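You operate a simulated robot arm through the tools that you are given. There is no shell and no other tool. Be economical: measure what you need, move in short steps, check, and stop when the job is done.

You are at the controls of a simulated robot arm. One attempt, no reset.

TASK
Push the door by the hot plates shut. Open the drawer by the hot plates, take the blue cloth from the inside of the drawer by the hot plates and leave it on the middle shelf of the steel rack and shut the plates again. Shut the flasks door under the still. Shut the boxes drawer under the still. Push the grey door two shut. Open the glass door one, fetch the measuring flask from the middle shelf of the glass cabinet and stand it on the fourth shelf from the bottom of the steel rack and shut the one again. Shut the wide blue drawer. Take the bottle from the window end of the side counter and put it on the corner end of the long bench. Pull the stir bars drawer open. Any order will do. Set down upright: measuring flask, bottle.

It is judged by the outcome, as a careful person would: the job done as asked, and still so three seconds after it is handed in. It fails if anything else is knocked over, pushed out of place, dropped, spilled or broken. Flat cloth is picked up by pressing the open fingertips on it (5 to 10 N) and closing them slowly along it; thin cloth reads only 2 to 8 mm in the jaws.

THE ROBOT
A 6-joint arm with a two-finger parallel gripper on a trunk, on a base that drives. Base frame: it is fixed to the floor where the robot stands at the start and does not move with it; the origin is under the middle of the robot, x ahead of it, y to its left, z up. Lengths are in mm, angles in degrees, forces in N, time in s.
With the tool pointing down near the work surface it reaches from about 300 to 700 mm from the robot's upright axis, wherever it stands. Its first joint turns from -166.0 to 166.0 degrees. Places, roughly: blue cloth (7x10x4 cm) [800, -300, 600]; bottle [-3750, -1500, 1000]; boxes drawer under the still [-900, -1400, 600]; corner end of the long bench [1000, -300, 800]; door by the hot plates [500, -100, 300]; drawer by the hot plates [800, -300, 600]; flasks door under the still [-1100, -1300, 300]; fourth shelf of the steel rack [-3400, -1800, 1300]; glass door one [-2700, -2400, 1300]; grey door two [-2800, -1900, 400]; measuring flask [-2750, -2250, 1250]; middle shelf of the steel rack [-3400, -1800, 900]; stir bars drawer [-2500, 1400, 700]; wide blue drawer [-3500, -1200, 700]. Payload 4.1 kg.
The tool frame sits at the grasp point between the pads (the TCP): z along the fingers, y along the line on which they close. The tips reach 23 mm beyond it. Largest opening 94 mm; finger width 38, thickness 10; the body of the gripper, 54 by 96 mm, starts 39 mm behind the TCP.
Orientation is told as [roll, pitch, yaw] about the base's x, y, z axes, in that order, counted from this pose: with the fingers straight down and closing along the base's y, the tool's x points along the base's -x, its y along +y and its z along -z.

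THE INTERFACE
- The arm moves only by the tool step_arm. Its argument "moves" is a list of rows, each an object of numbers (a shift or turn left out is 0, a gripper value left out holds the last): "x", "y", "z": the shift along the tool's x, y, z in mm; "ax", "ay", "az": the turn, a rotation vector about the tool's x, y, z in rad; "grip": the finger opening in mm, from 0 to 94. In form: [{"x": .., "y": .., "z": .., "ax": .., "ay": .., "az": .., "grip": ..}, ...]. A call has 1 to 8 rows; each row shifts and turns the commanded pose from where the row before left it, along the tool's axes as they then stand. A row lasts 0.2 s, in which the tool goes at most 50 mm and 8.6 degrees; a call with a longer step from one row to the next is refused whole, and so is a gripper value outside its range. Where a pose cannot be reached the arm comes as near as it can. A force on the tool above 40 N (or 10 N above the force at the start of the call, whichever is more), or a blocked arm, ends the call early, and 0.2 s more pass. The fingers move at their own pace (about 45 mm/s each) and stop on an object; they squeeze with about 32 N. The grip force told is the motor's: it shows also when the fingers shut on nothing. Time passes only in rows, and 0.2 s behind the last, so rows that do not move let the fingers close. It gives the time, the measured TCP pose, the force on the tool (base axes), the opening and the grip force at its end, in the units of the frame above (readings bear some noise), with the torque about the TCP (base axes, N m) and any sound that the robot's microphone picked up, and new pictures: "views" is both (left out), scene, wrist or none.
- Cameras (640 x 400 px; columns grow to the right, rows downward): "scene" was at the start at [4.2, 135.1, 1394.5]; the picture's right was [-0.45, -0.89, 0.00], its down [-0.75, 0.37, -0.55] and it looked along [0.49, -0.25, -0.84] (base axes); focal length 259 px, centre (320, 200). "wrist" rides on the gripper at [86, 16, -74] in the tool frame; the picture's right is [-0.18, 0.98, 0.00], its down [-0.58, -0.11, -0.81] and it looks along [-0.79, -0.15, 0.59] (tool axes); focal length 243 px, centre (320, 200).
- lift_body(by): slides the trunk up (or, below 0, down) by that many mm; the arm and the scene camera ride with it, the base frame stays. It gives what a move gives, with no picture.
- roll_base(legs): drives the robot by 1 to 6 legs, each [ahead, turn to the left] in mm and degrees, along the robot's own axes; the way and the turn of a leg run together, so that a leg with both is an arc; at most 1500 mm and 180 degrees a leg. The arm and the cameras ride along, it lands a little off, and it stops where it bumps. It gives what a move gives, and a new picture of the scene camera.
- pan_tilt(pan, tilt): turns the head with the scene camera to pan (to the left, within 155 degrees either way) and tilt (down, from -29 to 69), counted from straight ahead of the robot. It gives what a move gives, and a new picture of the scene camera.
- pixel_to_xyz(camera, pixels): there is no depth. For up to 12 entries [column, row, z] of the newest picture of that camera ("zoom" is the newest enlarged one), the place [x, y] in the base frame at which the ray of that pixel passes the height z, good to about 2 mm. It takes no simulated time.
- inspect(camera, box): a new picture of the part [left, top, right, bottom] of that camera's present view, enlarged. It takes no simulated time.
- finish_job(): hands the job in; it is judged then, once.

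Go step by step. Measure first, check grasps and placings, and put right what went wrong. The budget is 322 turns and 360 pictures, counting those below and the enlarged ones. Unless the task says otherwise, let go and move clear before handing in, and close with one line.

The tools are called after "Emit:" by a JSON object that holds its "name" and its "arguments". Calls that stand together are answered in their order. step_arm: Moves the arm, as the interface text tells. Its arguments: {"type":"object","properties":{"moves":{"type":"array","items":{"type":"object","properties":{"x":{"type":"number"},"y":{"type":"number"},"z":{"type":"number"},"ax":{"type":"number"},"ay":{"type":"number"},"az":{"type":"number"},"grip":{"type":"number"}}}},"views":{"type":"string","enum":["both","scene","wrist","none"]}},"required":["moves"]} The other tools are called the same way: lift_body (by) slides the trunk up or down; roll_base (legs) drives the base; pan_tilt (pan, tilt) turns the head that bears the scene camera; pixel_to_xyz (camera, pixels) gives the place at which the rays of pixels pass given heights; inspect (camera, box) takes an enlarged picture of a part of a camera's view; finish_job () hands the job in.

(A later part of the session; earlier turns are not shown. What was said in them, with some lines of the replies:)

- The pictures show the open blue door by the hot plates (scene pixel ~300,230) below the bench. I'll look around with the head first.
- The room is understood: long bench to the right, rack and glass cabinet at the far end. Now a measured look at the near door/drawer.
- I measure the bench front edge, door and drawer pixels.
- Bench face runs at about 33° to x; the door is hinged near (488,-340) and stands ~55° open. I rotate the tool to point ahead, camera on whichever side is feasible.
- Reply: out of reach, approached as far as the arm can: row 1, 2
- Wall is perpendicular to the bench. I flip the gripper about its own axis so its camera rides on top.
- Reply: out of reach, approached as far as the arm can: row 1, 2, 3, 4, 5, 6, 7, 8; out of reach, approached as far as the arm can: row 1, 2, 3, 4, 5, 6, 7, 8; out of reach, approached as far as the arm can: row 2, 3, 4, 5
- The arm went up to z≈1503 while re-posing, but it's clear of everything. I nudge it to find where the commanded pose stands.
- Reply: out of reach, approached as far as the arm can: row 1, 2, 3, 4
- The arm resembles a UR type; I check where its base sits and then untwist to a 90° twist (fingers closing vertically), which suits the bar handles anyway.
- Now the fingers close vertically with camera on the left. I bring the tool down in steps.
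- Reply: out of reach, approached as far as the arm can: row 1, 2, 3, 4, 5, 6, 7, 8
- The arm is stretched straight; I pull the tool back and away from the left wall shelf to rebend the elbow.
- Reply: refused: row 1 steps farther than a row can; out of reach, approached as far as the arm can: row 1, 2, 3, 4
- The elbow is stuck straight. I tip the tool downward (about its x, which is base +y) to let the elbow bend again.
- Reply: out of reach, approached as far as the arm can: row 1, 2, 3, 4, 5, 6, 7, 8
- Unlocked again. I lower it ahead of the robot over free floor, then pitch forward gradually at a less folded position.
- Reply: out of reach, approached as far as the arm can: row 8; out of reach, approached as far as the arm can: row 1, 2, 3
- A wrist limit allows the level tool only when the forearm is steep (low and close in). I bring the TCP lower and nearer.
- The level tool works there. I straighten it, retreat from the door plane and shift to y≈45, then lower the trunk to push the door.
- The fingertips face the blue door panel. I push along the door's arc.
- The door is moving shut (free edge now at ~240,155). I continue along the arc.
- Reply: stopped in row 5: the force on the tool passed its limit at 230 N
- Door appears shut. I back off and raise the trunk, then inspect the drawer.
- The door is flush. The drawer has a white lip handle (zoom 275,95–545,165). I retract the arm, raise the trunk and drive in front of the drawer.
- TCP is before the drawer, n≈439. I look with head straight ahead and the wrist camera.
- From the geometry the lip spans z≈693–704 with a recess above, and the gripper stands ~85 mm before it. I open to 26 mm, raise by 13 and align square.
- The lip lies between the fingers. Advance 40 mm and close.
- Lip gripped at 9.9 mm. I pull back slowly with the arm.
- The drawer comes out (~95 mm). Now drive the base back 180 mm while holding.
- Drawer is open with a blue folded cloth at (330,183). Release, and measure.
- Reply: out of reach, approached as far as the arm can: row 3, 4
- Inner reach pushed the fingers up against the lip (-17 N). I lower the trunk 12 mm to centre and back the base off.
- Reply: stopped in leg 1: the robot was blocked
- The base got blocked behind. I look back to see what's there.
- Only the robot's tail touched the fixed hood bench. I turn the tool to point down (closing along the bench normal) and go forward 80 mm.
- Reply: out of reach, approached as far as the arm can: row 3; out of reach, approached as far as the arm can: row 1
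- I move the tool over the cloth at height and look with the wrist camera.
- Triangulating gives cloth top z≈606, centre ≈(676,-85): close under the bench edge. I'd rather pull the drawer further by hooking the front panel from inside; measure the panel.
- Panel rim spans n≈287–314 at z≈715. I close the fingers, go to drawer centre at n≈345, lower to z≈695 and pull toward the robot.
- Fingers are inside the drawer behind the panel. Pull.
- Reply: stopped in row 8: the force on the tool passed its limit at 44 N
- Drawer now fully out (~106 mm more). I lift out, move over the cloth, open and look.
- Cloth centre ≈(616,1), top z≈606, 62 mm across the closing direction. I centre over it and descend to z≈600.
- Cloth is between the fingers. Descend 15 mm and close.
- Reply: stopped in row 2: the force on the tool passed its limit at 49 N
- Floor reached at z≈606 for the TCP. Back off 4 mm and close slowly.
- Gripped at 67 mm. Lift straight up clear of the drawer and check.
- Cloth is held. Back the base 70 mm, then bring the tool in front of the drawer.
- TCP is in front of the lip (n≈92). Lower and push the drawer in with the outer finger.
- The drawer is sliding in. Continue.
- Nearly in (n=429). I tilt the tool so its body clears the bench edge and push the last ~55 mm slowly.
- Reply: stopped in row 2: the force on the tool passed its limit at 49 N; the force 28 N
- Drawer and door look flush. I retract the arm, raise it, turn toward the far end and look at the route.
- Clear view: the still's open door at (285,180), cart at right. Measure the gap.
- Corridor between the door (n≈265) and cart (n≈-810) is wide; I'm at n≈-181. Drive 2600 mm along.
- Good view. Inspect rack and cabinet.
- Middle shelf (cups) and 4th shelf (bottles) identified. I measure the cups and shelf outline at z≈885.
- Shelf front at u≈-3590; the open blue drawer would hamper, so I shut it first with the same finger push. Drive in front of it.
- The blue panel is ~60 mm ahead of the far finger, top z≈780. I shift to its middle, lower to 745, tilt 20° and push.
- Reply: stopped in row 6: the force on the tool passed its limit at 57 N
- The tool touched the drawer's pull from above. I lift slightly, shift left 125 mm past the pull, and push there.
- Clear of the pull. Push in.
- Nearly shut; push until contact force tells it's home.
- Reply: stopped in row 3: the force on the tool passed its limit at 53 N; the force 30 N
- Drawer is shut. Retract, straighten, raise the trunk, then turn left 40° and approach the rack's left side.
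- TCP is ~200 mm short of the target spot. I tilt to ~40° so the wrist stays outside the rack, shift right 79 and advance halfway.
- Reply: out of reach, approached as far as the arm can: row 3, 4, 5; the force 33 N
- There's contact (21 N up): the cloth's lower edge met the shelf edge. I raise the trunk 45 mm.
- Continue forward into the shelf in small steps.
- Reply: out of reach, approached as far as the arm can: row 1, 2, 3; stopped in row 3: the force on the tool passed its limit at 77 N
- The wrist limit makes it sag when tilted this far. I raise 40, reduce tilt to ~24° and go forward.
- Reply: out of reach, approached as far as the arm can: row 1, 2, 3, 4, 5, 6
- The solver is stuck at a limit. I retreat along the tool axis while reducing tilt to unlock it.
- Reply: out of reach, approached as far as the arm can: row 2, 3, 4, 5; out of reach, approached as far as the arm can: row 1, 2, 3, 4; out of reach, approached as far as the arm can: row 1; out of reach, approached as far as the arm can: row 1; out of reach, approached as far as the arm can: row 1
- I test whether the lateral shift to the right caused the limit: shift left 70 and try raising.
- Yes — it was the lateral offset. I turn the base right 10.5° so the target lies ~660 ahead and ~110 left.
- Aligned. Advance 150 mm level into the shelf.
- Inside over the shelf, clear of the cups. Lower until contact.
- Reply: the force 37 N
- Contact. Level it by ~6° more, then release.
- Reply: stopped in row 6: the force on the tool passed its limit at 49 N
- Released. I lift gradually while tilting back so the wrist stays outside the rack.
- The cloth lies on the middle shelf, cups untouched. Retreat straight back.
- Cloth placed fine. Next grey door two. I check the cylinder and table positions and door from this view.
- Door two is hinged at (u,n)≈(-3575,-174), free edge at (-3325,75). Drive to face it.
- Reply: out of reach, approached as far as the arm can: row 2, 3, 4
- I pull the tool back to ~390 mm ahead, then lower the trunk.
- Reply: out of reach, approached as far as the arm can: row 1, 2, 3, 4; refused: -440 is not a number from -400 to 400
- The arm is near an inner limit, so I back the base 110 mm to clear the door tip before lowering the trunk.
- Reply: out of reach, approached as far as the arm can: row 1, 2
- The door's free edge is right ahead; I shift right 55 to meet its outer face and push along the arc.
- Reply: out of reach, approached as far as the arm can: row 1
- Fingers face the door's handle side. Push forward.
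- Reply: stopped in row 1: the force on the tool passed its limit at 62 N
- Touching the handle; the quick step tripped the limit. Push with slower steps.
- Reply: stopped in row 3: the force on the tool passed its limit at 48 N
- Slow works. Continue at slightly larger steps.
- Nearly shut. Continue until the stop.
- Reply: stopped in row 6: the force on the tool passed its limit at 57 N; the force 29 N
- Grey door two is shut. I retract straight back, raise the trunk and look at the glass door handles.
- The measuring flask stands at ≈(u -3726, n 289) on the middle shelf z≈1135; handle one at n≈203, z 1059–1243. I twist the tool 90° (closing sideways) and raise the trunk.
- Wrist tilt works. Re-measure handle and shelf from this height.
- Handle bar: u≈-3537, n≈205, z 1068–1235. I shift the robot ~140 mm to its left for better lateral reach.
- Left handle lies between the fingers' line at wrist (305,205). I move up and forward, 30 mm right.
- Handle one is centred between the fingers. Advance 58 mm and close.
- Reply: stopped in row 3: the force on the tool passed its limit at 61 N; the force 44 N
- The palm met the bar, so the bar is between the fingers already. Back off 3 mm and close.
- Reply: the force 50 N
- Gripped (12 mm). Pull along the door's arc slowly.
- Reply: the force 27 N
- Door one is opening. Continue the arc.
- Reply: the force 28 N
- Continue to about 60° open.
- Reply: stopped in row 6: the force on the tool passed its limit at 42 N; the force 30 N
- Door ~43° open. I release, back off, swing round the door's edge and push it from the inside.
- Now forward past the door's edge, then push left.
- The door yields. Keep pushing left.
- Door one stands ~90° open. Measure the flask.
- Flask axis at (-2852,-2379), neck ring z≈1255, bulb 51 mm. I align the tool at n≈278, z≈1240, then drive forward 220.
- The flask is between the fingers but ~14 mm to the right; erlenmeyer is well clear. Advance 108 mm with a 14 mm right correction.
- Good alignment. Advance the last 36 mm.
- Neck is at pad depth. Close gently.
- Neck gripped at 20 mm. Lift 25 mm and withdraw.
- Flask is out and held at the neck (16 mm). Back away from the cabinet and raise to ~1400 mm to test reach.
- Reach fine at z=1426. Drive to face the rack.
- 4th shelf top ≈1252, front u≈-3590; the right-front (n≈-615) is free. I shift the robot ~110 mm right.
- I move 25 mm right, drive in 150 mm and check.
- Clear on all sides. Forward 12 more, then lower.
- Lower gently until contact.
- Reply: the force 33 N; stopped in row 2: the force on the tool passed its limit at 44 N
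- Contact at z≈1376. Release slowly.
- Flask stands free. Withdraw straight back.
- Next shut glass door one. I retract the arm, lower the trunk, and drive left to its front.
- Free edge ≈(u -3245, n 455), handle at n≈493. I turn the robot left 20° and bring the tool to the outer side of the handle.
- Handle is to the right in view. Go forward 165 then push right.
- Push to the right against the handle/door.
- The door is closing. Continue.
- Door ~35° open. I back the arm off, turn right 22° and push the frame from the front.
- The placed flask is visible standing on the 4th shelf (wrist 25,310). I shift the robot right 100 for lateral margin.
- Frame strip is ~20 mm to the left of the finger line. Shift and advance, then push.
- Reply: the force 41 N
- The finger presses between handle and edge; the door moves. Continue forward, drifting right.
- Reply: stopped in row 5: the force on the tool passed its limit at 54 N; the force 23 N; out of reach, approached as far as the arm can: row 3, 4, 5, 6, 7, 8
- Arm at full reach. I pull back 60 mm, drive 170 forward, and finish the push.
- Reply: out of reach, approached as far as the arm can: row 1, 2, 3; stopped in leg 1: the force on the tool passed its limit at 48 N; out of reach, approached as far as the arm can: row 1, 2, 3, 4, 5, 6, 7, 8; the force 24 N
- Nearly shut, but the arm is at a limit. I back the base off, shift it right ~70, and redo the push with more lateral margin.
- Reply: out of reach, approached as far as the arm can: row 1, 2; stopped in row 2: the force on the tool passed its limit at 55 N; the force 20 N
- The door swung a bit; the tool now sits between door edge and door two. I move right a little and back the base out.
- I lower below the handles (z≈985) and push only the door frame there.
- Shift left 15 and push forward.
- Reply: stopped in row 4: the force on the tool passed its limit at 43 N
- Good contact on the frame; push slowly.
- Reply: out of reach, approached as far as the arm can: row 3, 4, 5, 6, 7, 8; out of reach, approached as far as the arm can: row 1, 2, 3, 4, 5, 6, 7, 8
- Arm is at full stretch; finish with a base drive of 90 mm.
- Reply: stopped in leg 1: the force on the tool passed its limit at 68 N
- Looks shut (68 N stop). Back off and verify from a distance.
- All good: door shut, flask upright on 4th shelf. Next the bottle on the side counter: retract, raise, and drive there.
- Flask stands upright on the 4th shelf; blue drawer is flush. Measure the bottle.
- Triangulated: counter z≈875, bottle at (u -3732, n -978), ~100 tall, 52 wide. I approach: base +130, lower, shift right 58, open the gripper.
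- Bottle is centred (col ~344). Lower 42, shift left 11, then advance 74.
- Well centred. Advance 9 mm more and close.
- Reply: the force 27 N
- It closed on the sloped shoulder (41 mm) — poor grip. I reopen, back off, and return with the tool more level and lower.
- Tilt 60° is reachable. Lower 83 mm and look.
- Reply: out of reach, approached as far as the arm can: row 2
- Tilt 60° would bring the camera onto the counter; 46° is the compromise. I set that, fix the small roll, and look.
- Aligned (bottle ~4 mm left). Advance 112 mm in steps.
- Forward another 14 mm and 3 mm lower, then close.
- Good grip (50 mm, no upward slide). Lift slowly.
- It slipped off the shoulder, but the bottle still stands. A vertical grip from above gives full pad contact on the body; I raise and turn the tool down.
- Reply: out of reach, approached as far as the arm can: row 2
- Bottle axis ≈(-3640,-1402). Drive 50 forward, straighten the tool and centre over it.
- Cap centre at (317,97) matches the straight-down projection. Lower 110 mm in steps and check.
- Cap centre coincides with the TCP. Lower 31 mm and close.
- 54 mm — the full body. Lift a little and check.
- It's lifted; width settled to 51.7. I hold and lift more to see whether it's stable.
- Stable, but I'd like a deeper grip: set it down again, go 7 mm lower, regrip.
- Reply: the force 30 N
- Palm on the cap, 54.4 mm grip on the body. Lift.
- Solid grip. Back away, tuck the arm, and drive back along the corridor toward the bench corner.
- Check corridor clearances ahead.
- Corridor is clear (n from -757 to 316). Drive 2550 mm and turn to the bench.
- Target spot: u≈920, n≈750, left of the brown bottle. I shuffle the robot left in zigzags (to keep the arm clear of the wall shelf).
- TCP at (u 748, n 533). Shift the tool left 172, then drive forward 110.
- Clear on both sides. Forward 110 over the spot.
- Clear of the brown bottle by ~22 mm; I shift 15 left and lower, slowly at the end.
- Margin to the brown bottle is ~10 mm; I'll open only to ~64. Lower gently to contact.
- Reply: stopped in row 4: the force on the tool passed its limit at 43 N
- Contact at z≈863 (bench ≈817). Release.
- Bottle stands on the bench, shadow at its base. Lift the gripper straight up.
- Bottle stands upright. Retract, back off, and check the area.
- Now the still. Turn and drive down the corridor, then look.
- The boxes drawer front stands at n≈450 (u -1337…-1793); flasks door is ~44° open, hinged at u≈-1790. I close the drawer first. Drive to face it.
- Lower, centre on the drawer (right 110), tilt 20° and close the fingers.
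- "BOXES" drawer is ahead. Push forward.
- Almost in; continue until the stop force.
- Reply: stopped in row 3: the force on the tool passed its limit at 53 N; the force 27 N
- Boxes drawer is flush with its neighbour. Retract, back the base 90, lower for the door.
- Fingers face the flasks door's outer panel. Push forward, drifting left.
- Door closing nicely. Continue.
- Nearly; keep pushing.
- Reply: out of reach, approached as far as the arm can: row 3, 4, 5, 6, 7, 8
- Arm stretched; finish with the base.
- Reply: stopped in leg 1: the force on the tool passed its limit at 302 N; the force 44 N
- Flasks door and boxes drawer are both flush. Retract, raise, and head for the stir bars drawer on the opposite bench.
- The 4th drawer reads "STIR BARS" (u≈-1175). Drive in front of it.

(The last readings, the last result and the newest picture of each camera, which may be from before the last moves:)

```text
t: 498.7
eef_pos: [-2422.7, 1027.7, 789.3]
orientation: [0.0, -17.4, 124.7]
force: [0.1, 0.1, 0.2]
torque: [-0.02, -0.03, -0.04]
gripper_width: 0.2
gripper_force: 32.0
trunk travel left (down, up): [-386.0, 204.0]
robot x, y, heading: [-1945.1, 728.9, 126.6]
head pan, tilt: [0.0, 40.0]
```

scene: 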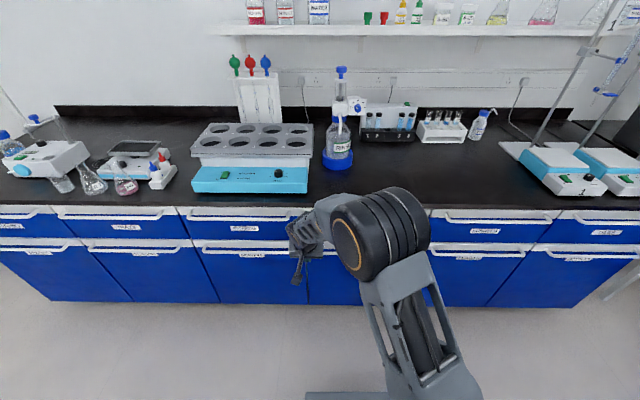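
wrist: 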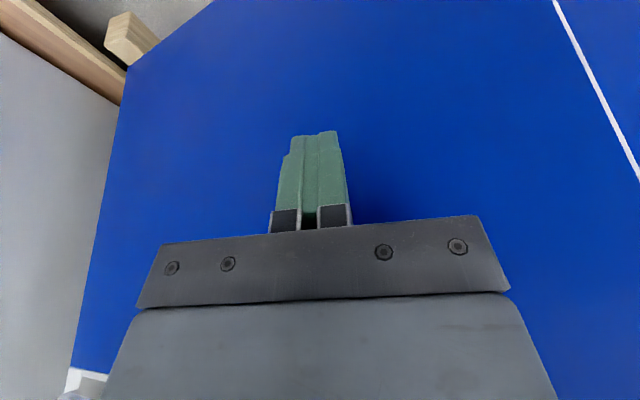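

Stir bars drawer is behind the arm (cols ~310–425). Reorient: tool vertical, twist 90° back, then level.

Emit:
{"name": "step_arm", "arguments": {"moves": [{"ay": 0.15}, {"ay": 0.15}, {"az": 0.143}, {"az": 0.143}, {"az": 0.143}, {"az": 0.143}, {"az": 0.143}, {"az": 0.143}], "views": "none"}}

Emit:
{"name": "step_arm", "arguments": {"moves": [{"az": 0.143}, {"az": 0.143}, {"az": 0.143}, {"az": 0.143}, {"az": 0.143}, {"x": -45}, {"x": -45}, {"x": -45}], "views": "none"}}

Emit:
{"name": "lift_body", "arguments": {"by": 60}}

Emit:
{"name": "step_arm", "arguments": {"moves": [{"x": -40, "z": 10}, {"x": -10, "z": 45}, {"z": 45}, {"z": 30}], "views": "none"}}

```text
t: 500.5
eef_pos: [-2422.4, 1027.5, 790.1]
orientation: [0.3, -0.2, 75.4]
force: [0.0, -0.2, 0.4]
torque: [0.01, 0.0, 0.02]
gripper_width: 0.0
gripper_force: 31.4
trunk travel left (down, up): [-386.0, 204.0]
robot x, y, heading: [-1947.0, 731.9, 126.9]
head pan, tilt: [0.0, 40.0]
```

```text
t: 502.3
eef_pos: [-2310.8, 1104.6, 790.2]
orientation: [0.5, -0.1, 34.6]
force: [0.1, 0.0, -0.2]
torque: [-0.02, -0.01, -0.03]
gripper_width: 0.3
gripper_force: 32.2
trunk travel left (down, up): [-386.0, 204.0]
robot x, y, heading: [-1944.1, 728.4, 127.1]
head pan, tilt: [0.0, 40.0]
```

```text
t: 503.3
eef_pos: [-2310.8, 1106.2, 849.1]
orientation: [0.3, 0.0, 34.6]
force: [-0.5, 0.3, -0.3]
torque: [0.02, 0.01, 0.02]
gripper_width: 0.1
gripper_force: 31.9
trunk travel left (down, up): [-446.0, 144.0]
robot x, y, heading: [-1946.5, 727.9, 126.9]
head pan, tilt: [0.0, 40.0]
```

```text
t: 504.3
eef_pos: [-2270.7, 1134.2, 720.0]
orientation: [0.3, 0.1, 34.7]
force: [0.0, -0.8, -0.7]
torque: [0.02, 0.02, -0.02]
gripper_width: 0.1
gripper_force: 32.0
trunk travel left (down, up): [-446.0, 144.0]
robot x, y, heading: [-1942.3, 727.4, 126.9]
head pan, tilt: [0.0, 40.0]
```

Now level the tool.

Emit:
{"name": "step_arm", "arguments": {"moves": [{"ax": -0.14}, {"ax": -0.14}, {"ax": -0.14}, {"ax": -0.14}, {"ax": -0.14}, {"ax": -0.14}, {"ax": -0.14}, {"ax": -0.14}], "views": "none"}}

Emit:
{"name": "step_arm", "arguments": {"moves": [{"ax": -0.14}, {"ax": -0.14}, {"ax": -0.14}], "views": "both"}}

```text
t: 506.1
eef_pos: [-2270.9, 1132.9, 720.6]
orientation: [64.7, 0.0, 34.6]
force: [-0.4, 0.3, 0.1]
torque: [0.03, 0.01, 0.0]
gripper_width: 0.1
gripper_force: 32.8
trunk travel left (down, up): [-446.0, 144.0]
robot x, y, heading: [-1945.8, 728.6, 127.0]
head pan, tilt: [0.0, 40.0]
```

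```text
t: 506.9
eef_pos: [-2269.6, 1132.1, 718.8]
orientation: [88.8, 0.1, 34.6]
force: [-0.6, -0.1, 0.6]
torque: [0.03, -0.02, -0.01]
gripper_width: 0.1
gripper_force: 32.4
trunk travel left (down, up): [-446.0, 144.0]
robot x, y, heading: [-1942.5, 729.9, 126.8]
head pan, tilt: [0.0, 40.0]
```

scene: 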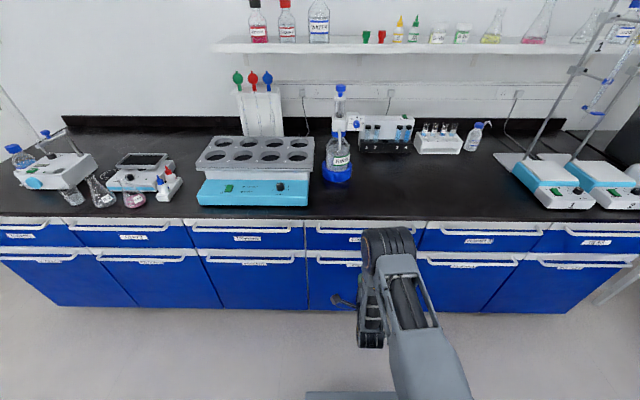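
wrist: 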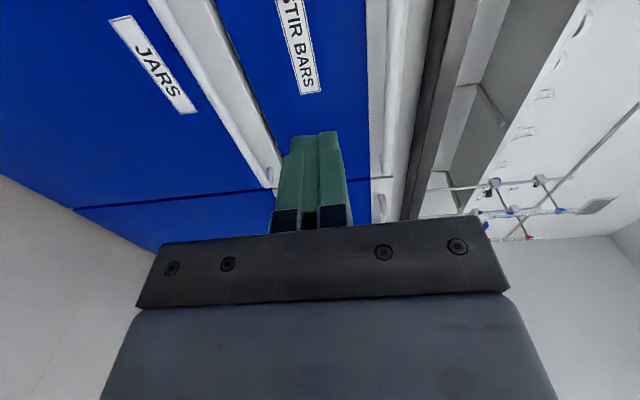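

Emit:
{"name": "inspect", "arguments": {"camera": "wrist", "box": [260, 0, 500, 150]}}

Emit:
{"name": "inspect", "arguments": {"camera": "scene", "box": [300, 200, 430, 280]}}

Emit:
{"name": "pixel_to_xyz", "arguments": {"camera": "wrist", "pixels": [[370, 5, 740], [370, 5, 760], [370, 5, 780], [400, 5, 780], [400, 5, 800], [430, 5, 830]]}}

Emit:
{"name": "pixel_to_xyz", "arguments": {"camera": "scene", "pixels": [[345, 231, 720], [345, 231, 760], [345, 231, 800], [345, 221, 800], [345, 221, 840], [345, 221, 880], [330, 308, 60]]}}

```text
2.67 times, centred on (380, 75) of wrist
```

zoom: 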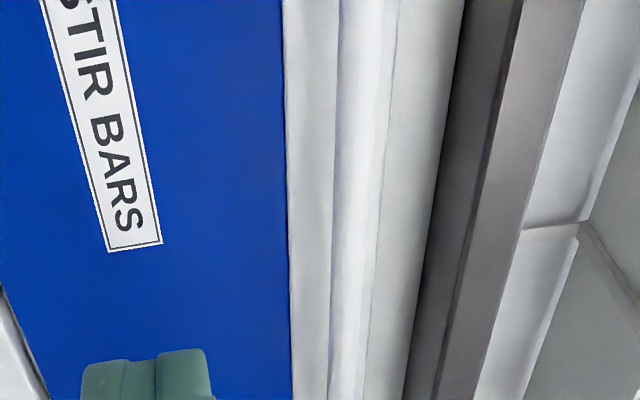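

```text
4.92 times, centred on (365, 240) of scene
```

zoom: 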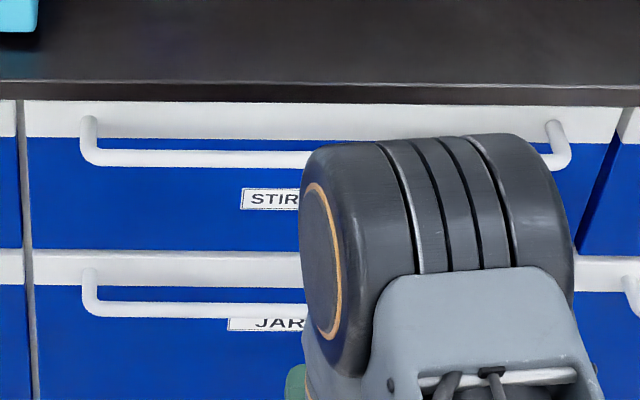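

```text
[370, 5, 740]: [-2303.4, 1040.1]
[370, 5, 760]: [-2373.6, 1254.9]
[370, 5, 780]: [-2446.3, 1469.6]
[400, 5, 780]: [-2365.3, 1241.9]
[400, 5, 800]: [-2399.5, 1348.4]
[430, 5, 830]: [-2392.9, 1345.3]
```

```text
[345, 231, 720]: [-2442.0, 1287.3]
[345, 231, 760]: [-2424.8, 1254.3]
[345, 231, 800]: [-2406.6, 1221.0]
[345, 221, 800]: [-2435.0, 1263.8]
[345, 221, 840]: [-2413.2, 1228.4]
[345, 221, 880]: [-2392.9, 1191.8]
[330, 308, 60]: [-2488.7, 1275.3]
```

These are round bar pulls; triangulated at z≈784, n≈-2408. Raise 65, open to 40, move forward 110 and look.

Emit:
{"name": "lift_body", "arguments": {"by": 65}}

Emit:
{"name": "step_arm", "arguments": {"moves": [{"z": 40, "grip": 44}, {"z": 40}, {"z": 25}], "views": "wrist"}}

```text
t: 507.9
eef_pos: [-2270.7, 1133.3, 785.7]
orientation: [88.6, 0.0, 34.6]
force: [0.2, 0.0, 0.1]
torque: [-0.02, 0.0, 0.0]
gripper_width: 0.0
gripper_force: 32.1
trunk travel left (down, up): [-511.0, 79.0]
robot x, y, heading: [-1947.4, 728.1, 126.7]
head pan, tilt: [0.0, 40.0]
```

```text
t: 508.7
eef_pos: [-2330.0, 1221.2, 783.2]
orientation: [88.5, 0.0, 34.6]
force: [1.2, 0.5, -0.2]
torque: [-0.01, -0.02, 0.01]
gripper_width: 44.1
gripper_force: 0.1
trunk travel left (down, up): [-511.0, 79.0]
robot x, y, heading: [-1944.5, 732.4, 126.8]
head pan, tilt: [0.0, 40.0]
```

wrist: 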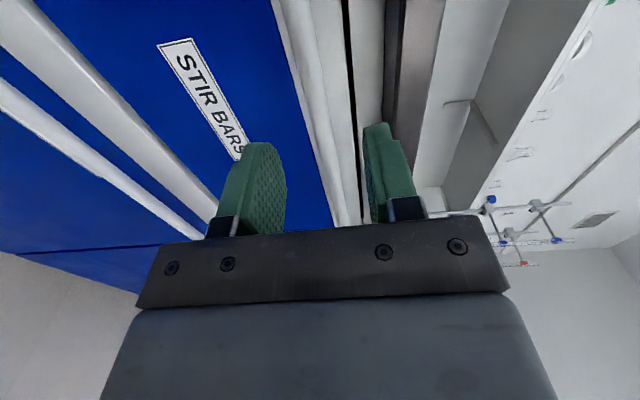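

Bar lies between the fingers. Advance 50 and check.

Emit:
{"name": "step_arm", "arguments": {"moves": [{"z": 20}, {"z": 18}, {"z": 12}], "views": "wrist"}}

Emit:
{"name": "inspect", "arguments": {"camera": "wrist", "box": [240, 50, 480, 250]}}

```text
t: 509.5
eef_pos: [-2357.9, 1261.4, 781.6]
orientation: [88.5, 0.0, 34.6]
force: [0.2, 0.7, -0.7]
torque: [-0.01, 0.0, 0.03]
gripper_width: 44.0
gripper_force: 0.1
trunk travel left (down, up): [-511.0, 79.0]
robot x, y, heading: [-1944.6, 725.6, 126.9]
head pan, tilt: [0.0, 40.0]
```

wrist: 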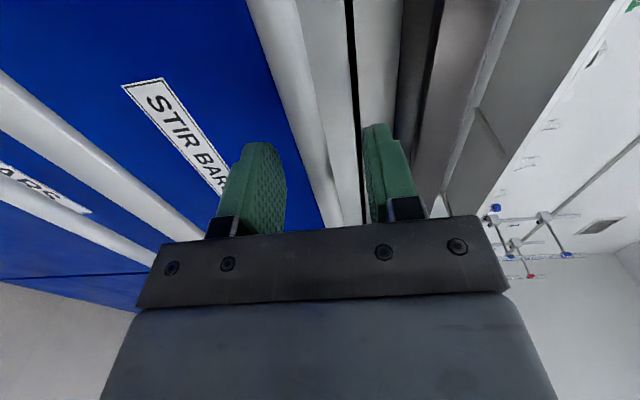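

```text
2.00 times, centred on (360, 150) of wrist
```

zoom: 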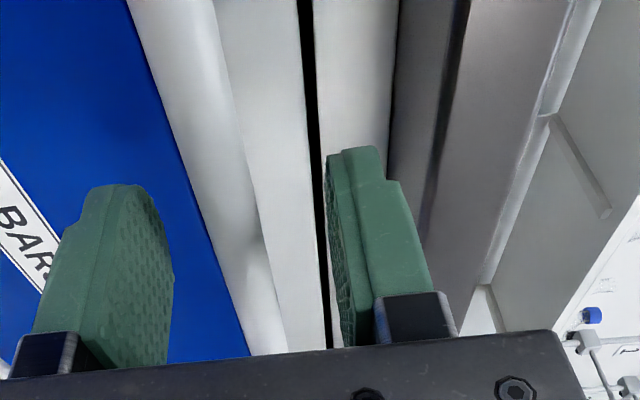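

Advance 10 more and close on the bar.

Emit:
{"name": "step_arm", "arguments": {"moves": [{"z": 6}, {"z": 5}, {"grip": 20}, {"grip": 0}, {}, {}], "views": "wrist"}}

```text
t: 510.9
eef_pos: [-2363.5, 1270.1, 780.1]
orientation: [88.4, -0.1, 34.7]
force: [0.8, 0.0, -5.7]
torque: [0.06, -0.16, 0.02]
gripper_width: 12.9
gripper_force: 45.1
trunk travel left (down, up): [-511.0, 79.0]
robot x, y, heading: [-1944.1, 723.9, 126.9]
head pan, tilt: [0.0, 40.0]
```

wrist: 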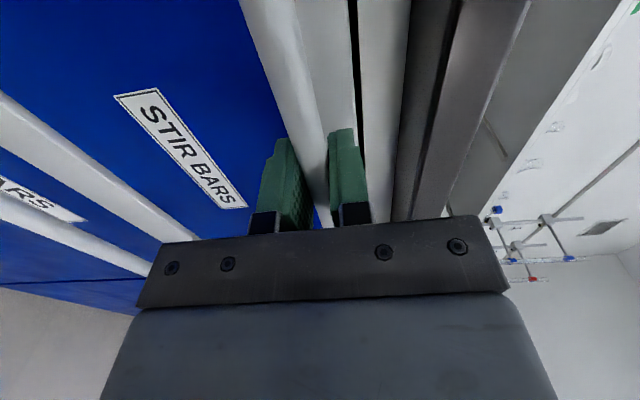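

Bar gripped (12.9 mm). The cart is behind, so I pull with the arm only.

Emit:
{"name": "step_arm", "arguments": {"moves": [{"z": -10}, {"z": -15}, {"z": -20}, {"z": -20}, {"z": -20}, {"z": -20}, {"z": -20}], "views": "scene"}}

```text
t: 512.6
eef_pos: [-2290.3, 1167.3, 780.1]
orientation: [87.8, 0.1, 33.9]
force: [7.3, 3.9, -7.4]
torque: [-0.17, -0.1, 0.04]
gripper_width: 12.6
gripper_force: 45.4
trunk travel left (down, up): [-511.0, 79.0]
robot x, y, heading: [-1945.2, 731.6, 126.4]
head pan, tilt: [0.0, 40.0]
stopped in row 7: the force on the tool passed its limit at 42 N (the readings are from after the stop); the commanded pose is now the measured one
```

scene: 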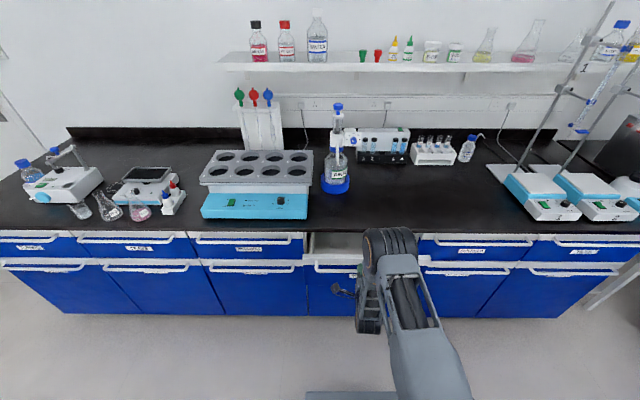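

Drawer is opening (~125 mm). Continue pulling.

Emit:
{"name": "step_arm", "arguments": {"moves": [{"z": -12}, {"z": -15}, {"z": -15}, {"z": -15}, {"z": -15}, {"z": -15}, {"z": -15}], "views": "scene"}}

```text
t: 513.6
eef_pos: [-2260.7, 1124.9, 779.0]
orientation: [87.2, -0.1, 33.7]
force: [7.0, 3.8, -8.2]
torque: [-0.31, 0.03, -0.15]
gripper_width: 12.5
gripper_force: 44.6
trunk travel left (down, up): [-511.0, 79.0]
robot x, y, heading: [-1943.9, 731.5, 126.3]
head pan, tilt: [0.0, 40.0]
stopped in row 4: the force on the tool passed its limit at 41 N (the readings are from after the stop); the commanded pose is now the measured one
```

scene: 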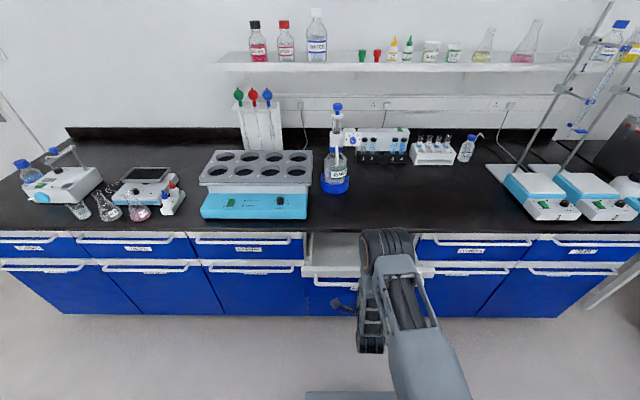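

Emit:
{"name": "step_arm", "arguments": {"moves": [{"z": -6}, {"z": -9}, {"z": -10}, {"z": -10}, {"z": -10}, {"z": -10}, {"z": -10}, {"z": -10}], "views": "both"}}

```text
t: 514.6
eef_pos: [-2238.4, 1096.1, 780.4]
orientation: [86.8, -0.2, 33.5]
force: [6.1, 3.5, -10.1]
torque: [-0.44, 0.27, -0.2]
gripper_width: 12.5
gripper_force: 45.2
trunk travel left (down, up): [-511.0, 79.0]
robot x, y, heading: [-1944.1, 726.2, 126.1]
head pan, tilt: [0.0, 40.0]
stopped in row 5: the force on the tool passed its limit at 42 N (the readings are from after the stop); the commanded pose is now the measured one
```

scene: 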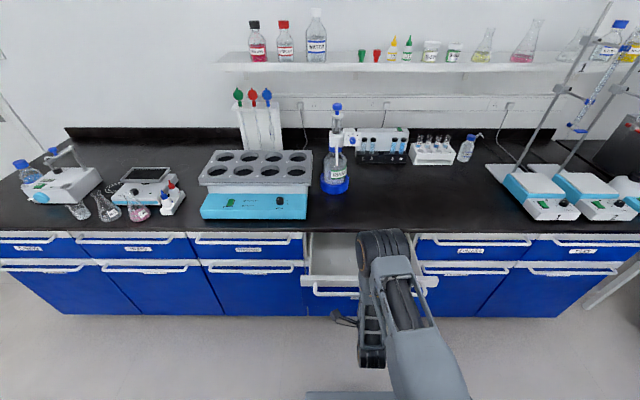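
wrist: 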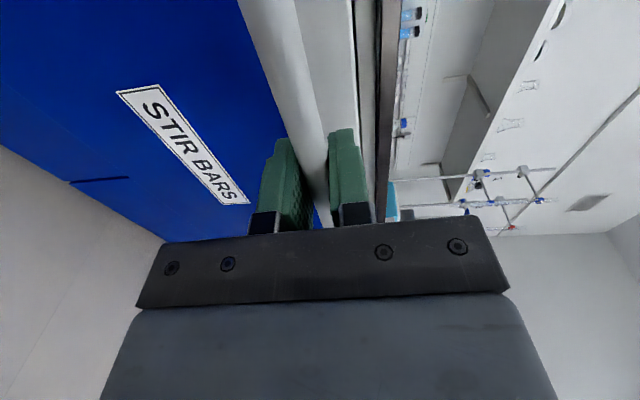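

Pulled ~215 mm. One more pull for good measure.

Emit:
{"name": "step_arm", "arguments": {"moves": [{"z": -6}, {"z": -8}, {"z": -8}, {"z": -8}, {"z": -8}], "views": "none"}}

Emit:
{"name": "step_arm", "arguments": {"moves": [{"grip": 30}, {"grip": 44}, {}], "views": "wrist"}}

```text
t: 515.5
eef_pos: [-2223.0, 1074.4, 780.2]
orientation: [86.5, -0.3, 33.3]
force: [6.9, 4.2, -11.2]
torque: [-0.52, 0.38, -0.1]
gripper_width: 12.6
gripper_force: 44.8
trunk travel left (down, up): [-511.0, 79.0]
robot x, y, heading: [-1946.2, 729.5, 126.2]
head pan, tilt: [0.0, 40.0]
stopped in row 4: the force on the tool passed its limit at 42 N (the readings are from after the stop); the commanded pose is now the measured one
```

```text
t: 516.3
eef_pos: [-2224.1, 1074.9, 780.6]
orientation: [86.8, -0.3, 33.5]
force: [0.4, -0.3, -0.5]
torque: [0.0, -0.01, 0.01]
gripper_width: 44.4
gripper_force: 0.1
trunk travel left (down, up): [-511.0, 79.0]
robot x, y, heading: [-1945.5, 729.5, 126.2]
head pan, tilt: [0.0, 40.0]
```

wrist: 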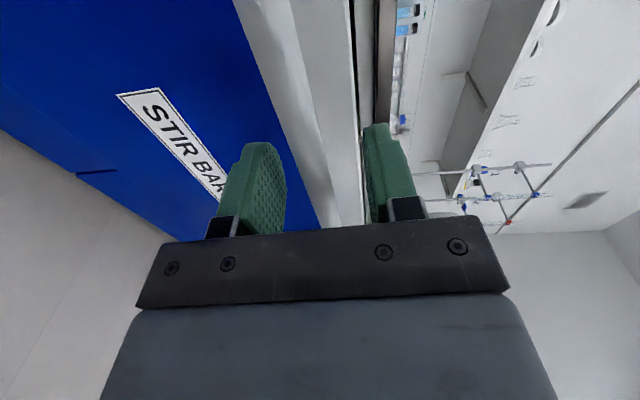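

Drawer is ~240 mm open; fingers released. Check behind before backing the base.

Emit:
{"name": "pan_tilt", "arguments": {"pan": -150, "tilt": 45}}

```text
t: 518.7
eef_pos: [-2224.0, 1074.1, 781.1]
orientation: [86.8, -0.3, 33.5]
force: [0.6, -0.4, -0.7]
torque: [-0.01, 0.02, -0.03]
gripper_width: 44.1
gripper_force: 0.0
trunk travel left (down, up): [-511.0, 79.0]
robot x, y, heading: [-1944.3, 731.1, 126.4]
head pan, tilt: [-150.0, 45.0]
```

scene: 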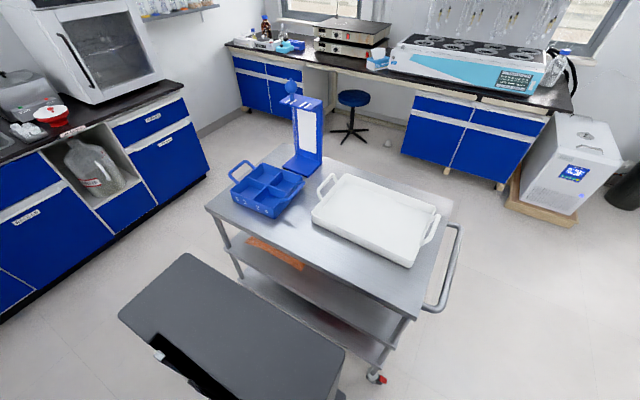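

Emit:
{"name": "pixel_to_xyz", "arguments": {"camera": "scene", "pixels": [[207, 210, 780], [408, 318, 780], [190, 254, 500], [347, 350, 500], [190, 254, 700], [347, 350, 700], [372, 380, 0], [385, 360, 300]]}}

```text
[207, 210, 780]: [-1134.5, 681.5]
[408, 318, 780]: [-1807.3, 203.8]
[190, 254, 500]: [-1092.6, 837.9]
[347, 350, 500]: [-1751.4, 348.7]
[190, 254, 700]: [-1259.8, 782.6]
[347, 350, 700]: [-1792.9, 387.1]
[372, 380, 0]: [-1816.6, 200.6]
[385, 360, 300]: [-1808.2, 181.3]
```

Gap to the cart is ≥100 mm; back the base 60 mm.

Emit:
{"name": "roll_base", "arguments": {"legs": [[-60, 0]]}}

Emit:
{"name": "pan_tilt", "arguments": {"pan": 0, "tilt": 45}}

```text
t: 519.7
eef_pos: [-2187.8, 1025.5, 781.6]
orientation: [86.8, -0.3, 33.5]
force: [0.4, 0.2, -0.6]
torque: [0.0, -0.03, -0.02]
gripper_width: 44.0
gripper_force: 0.1
trunk travel left (down, up): [-511.0, 79.0]
robot x, y, heading: [-1906.7, 679.5, 126.4]
head pan, tilt: [-150.0, 45.0]
```

scene: 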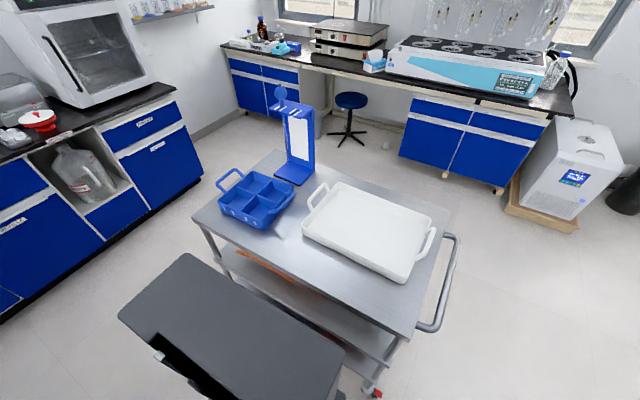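

```text
t: 522.0
eef_pos: [-2188.8, 1025.0, 781.8]
orientation: [86.8, -0.3, 33.5]
force: [0.6, -0.2, -0.1]
torque: [0.02, 0.02, -0.05]
gripper_width: 43.9
gripper_force: 0.0
trunk travel left (down, up): [-511.0, 79.0]
robot x, y, heading: [-1906.1, 679.1, 126.3]
head pan, tilt: [0.0, 45.0]
```

scene: 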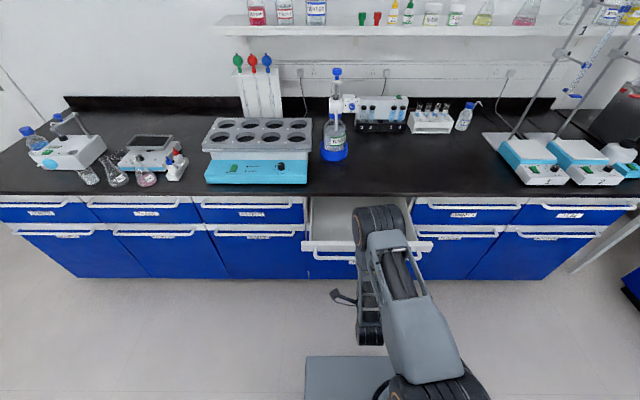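

The stir bars drawer stands open and the gripper is clear of it. Everything else was checked as I went, so I hand the job in.

Emit:
{"name": "finish_job", "arguments": {}}

```text
The job is handed in.
```

I finished every part of the job and handed it in. The doors and the drawers I was asked to shut are shut, the cloth and measuring flask are on their rack shelves, the bottle stands on the corner end of the long bench, and the stir bars drawer is open about 240 mm.
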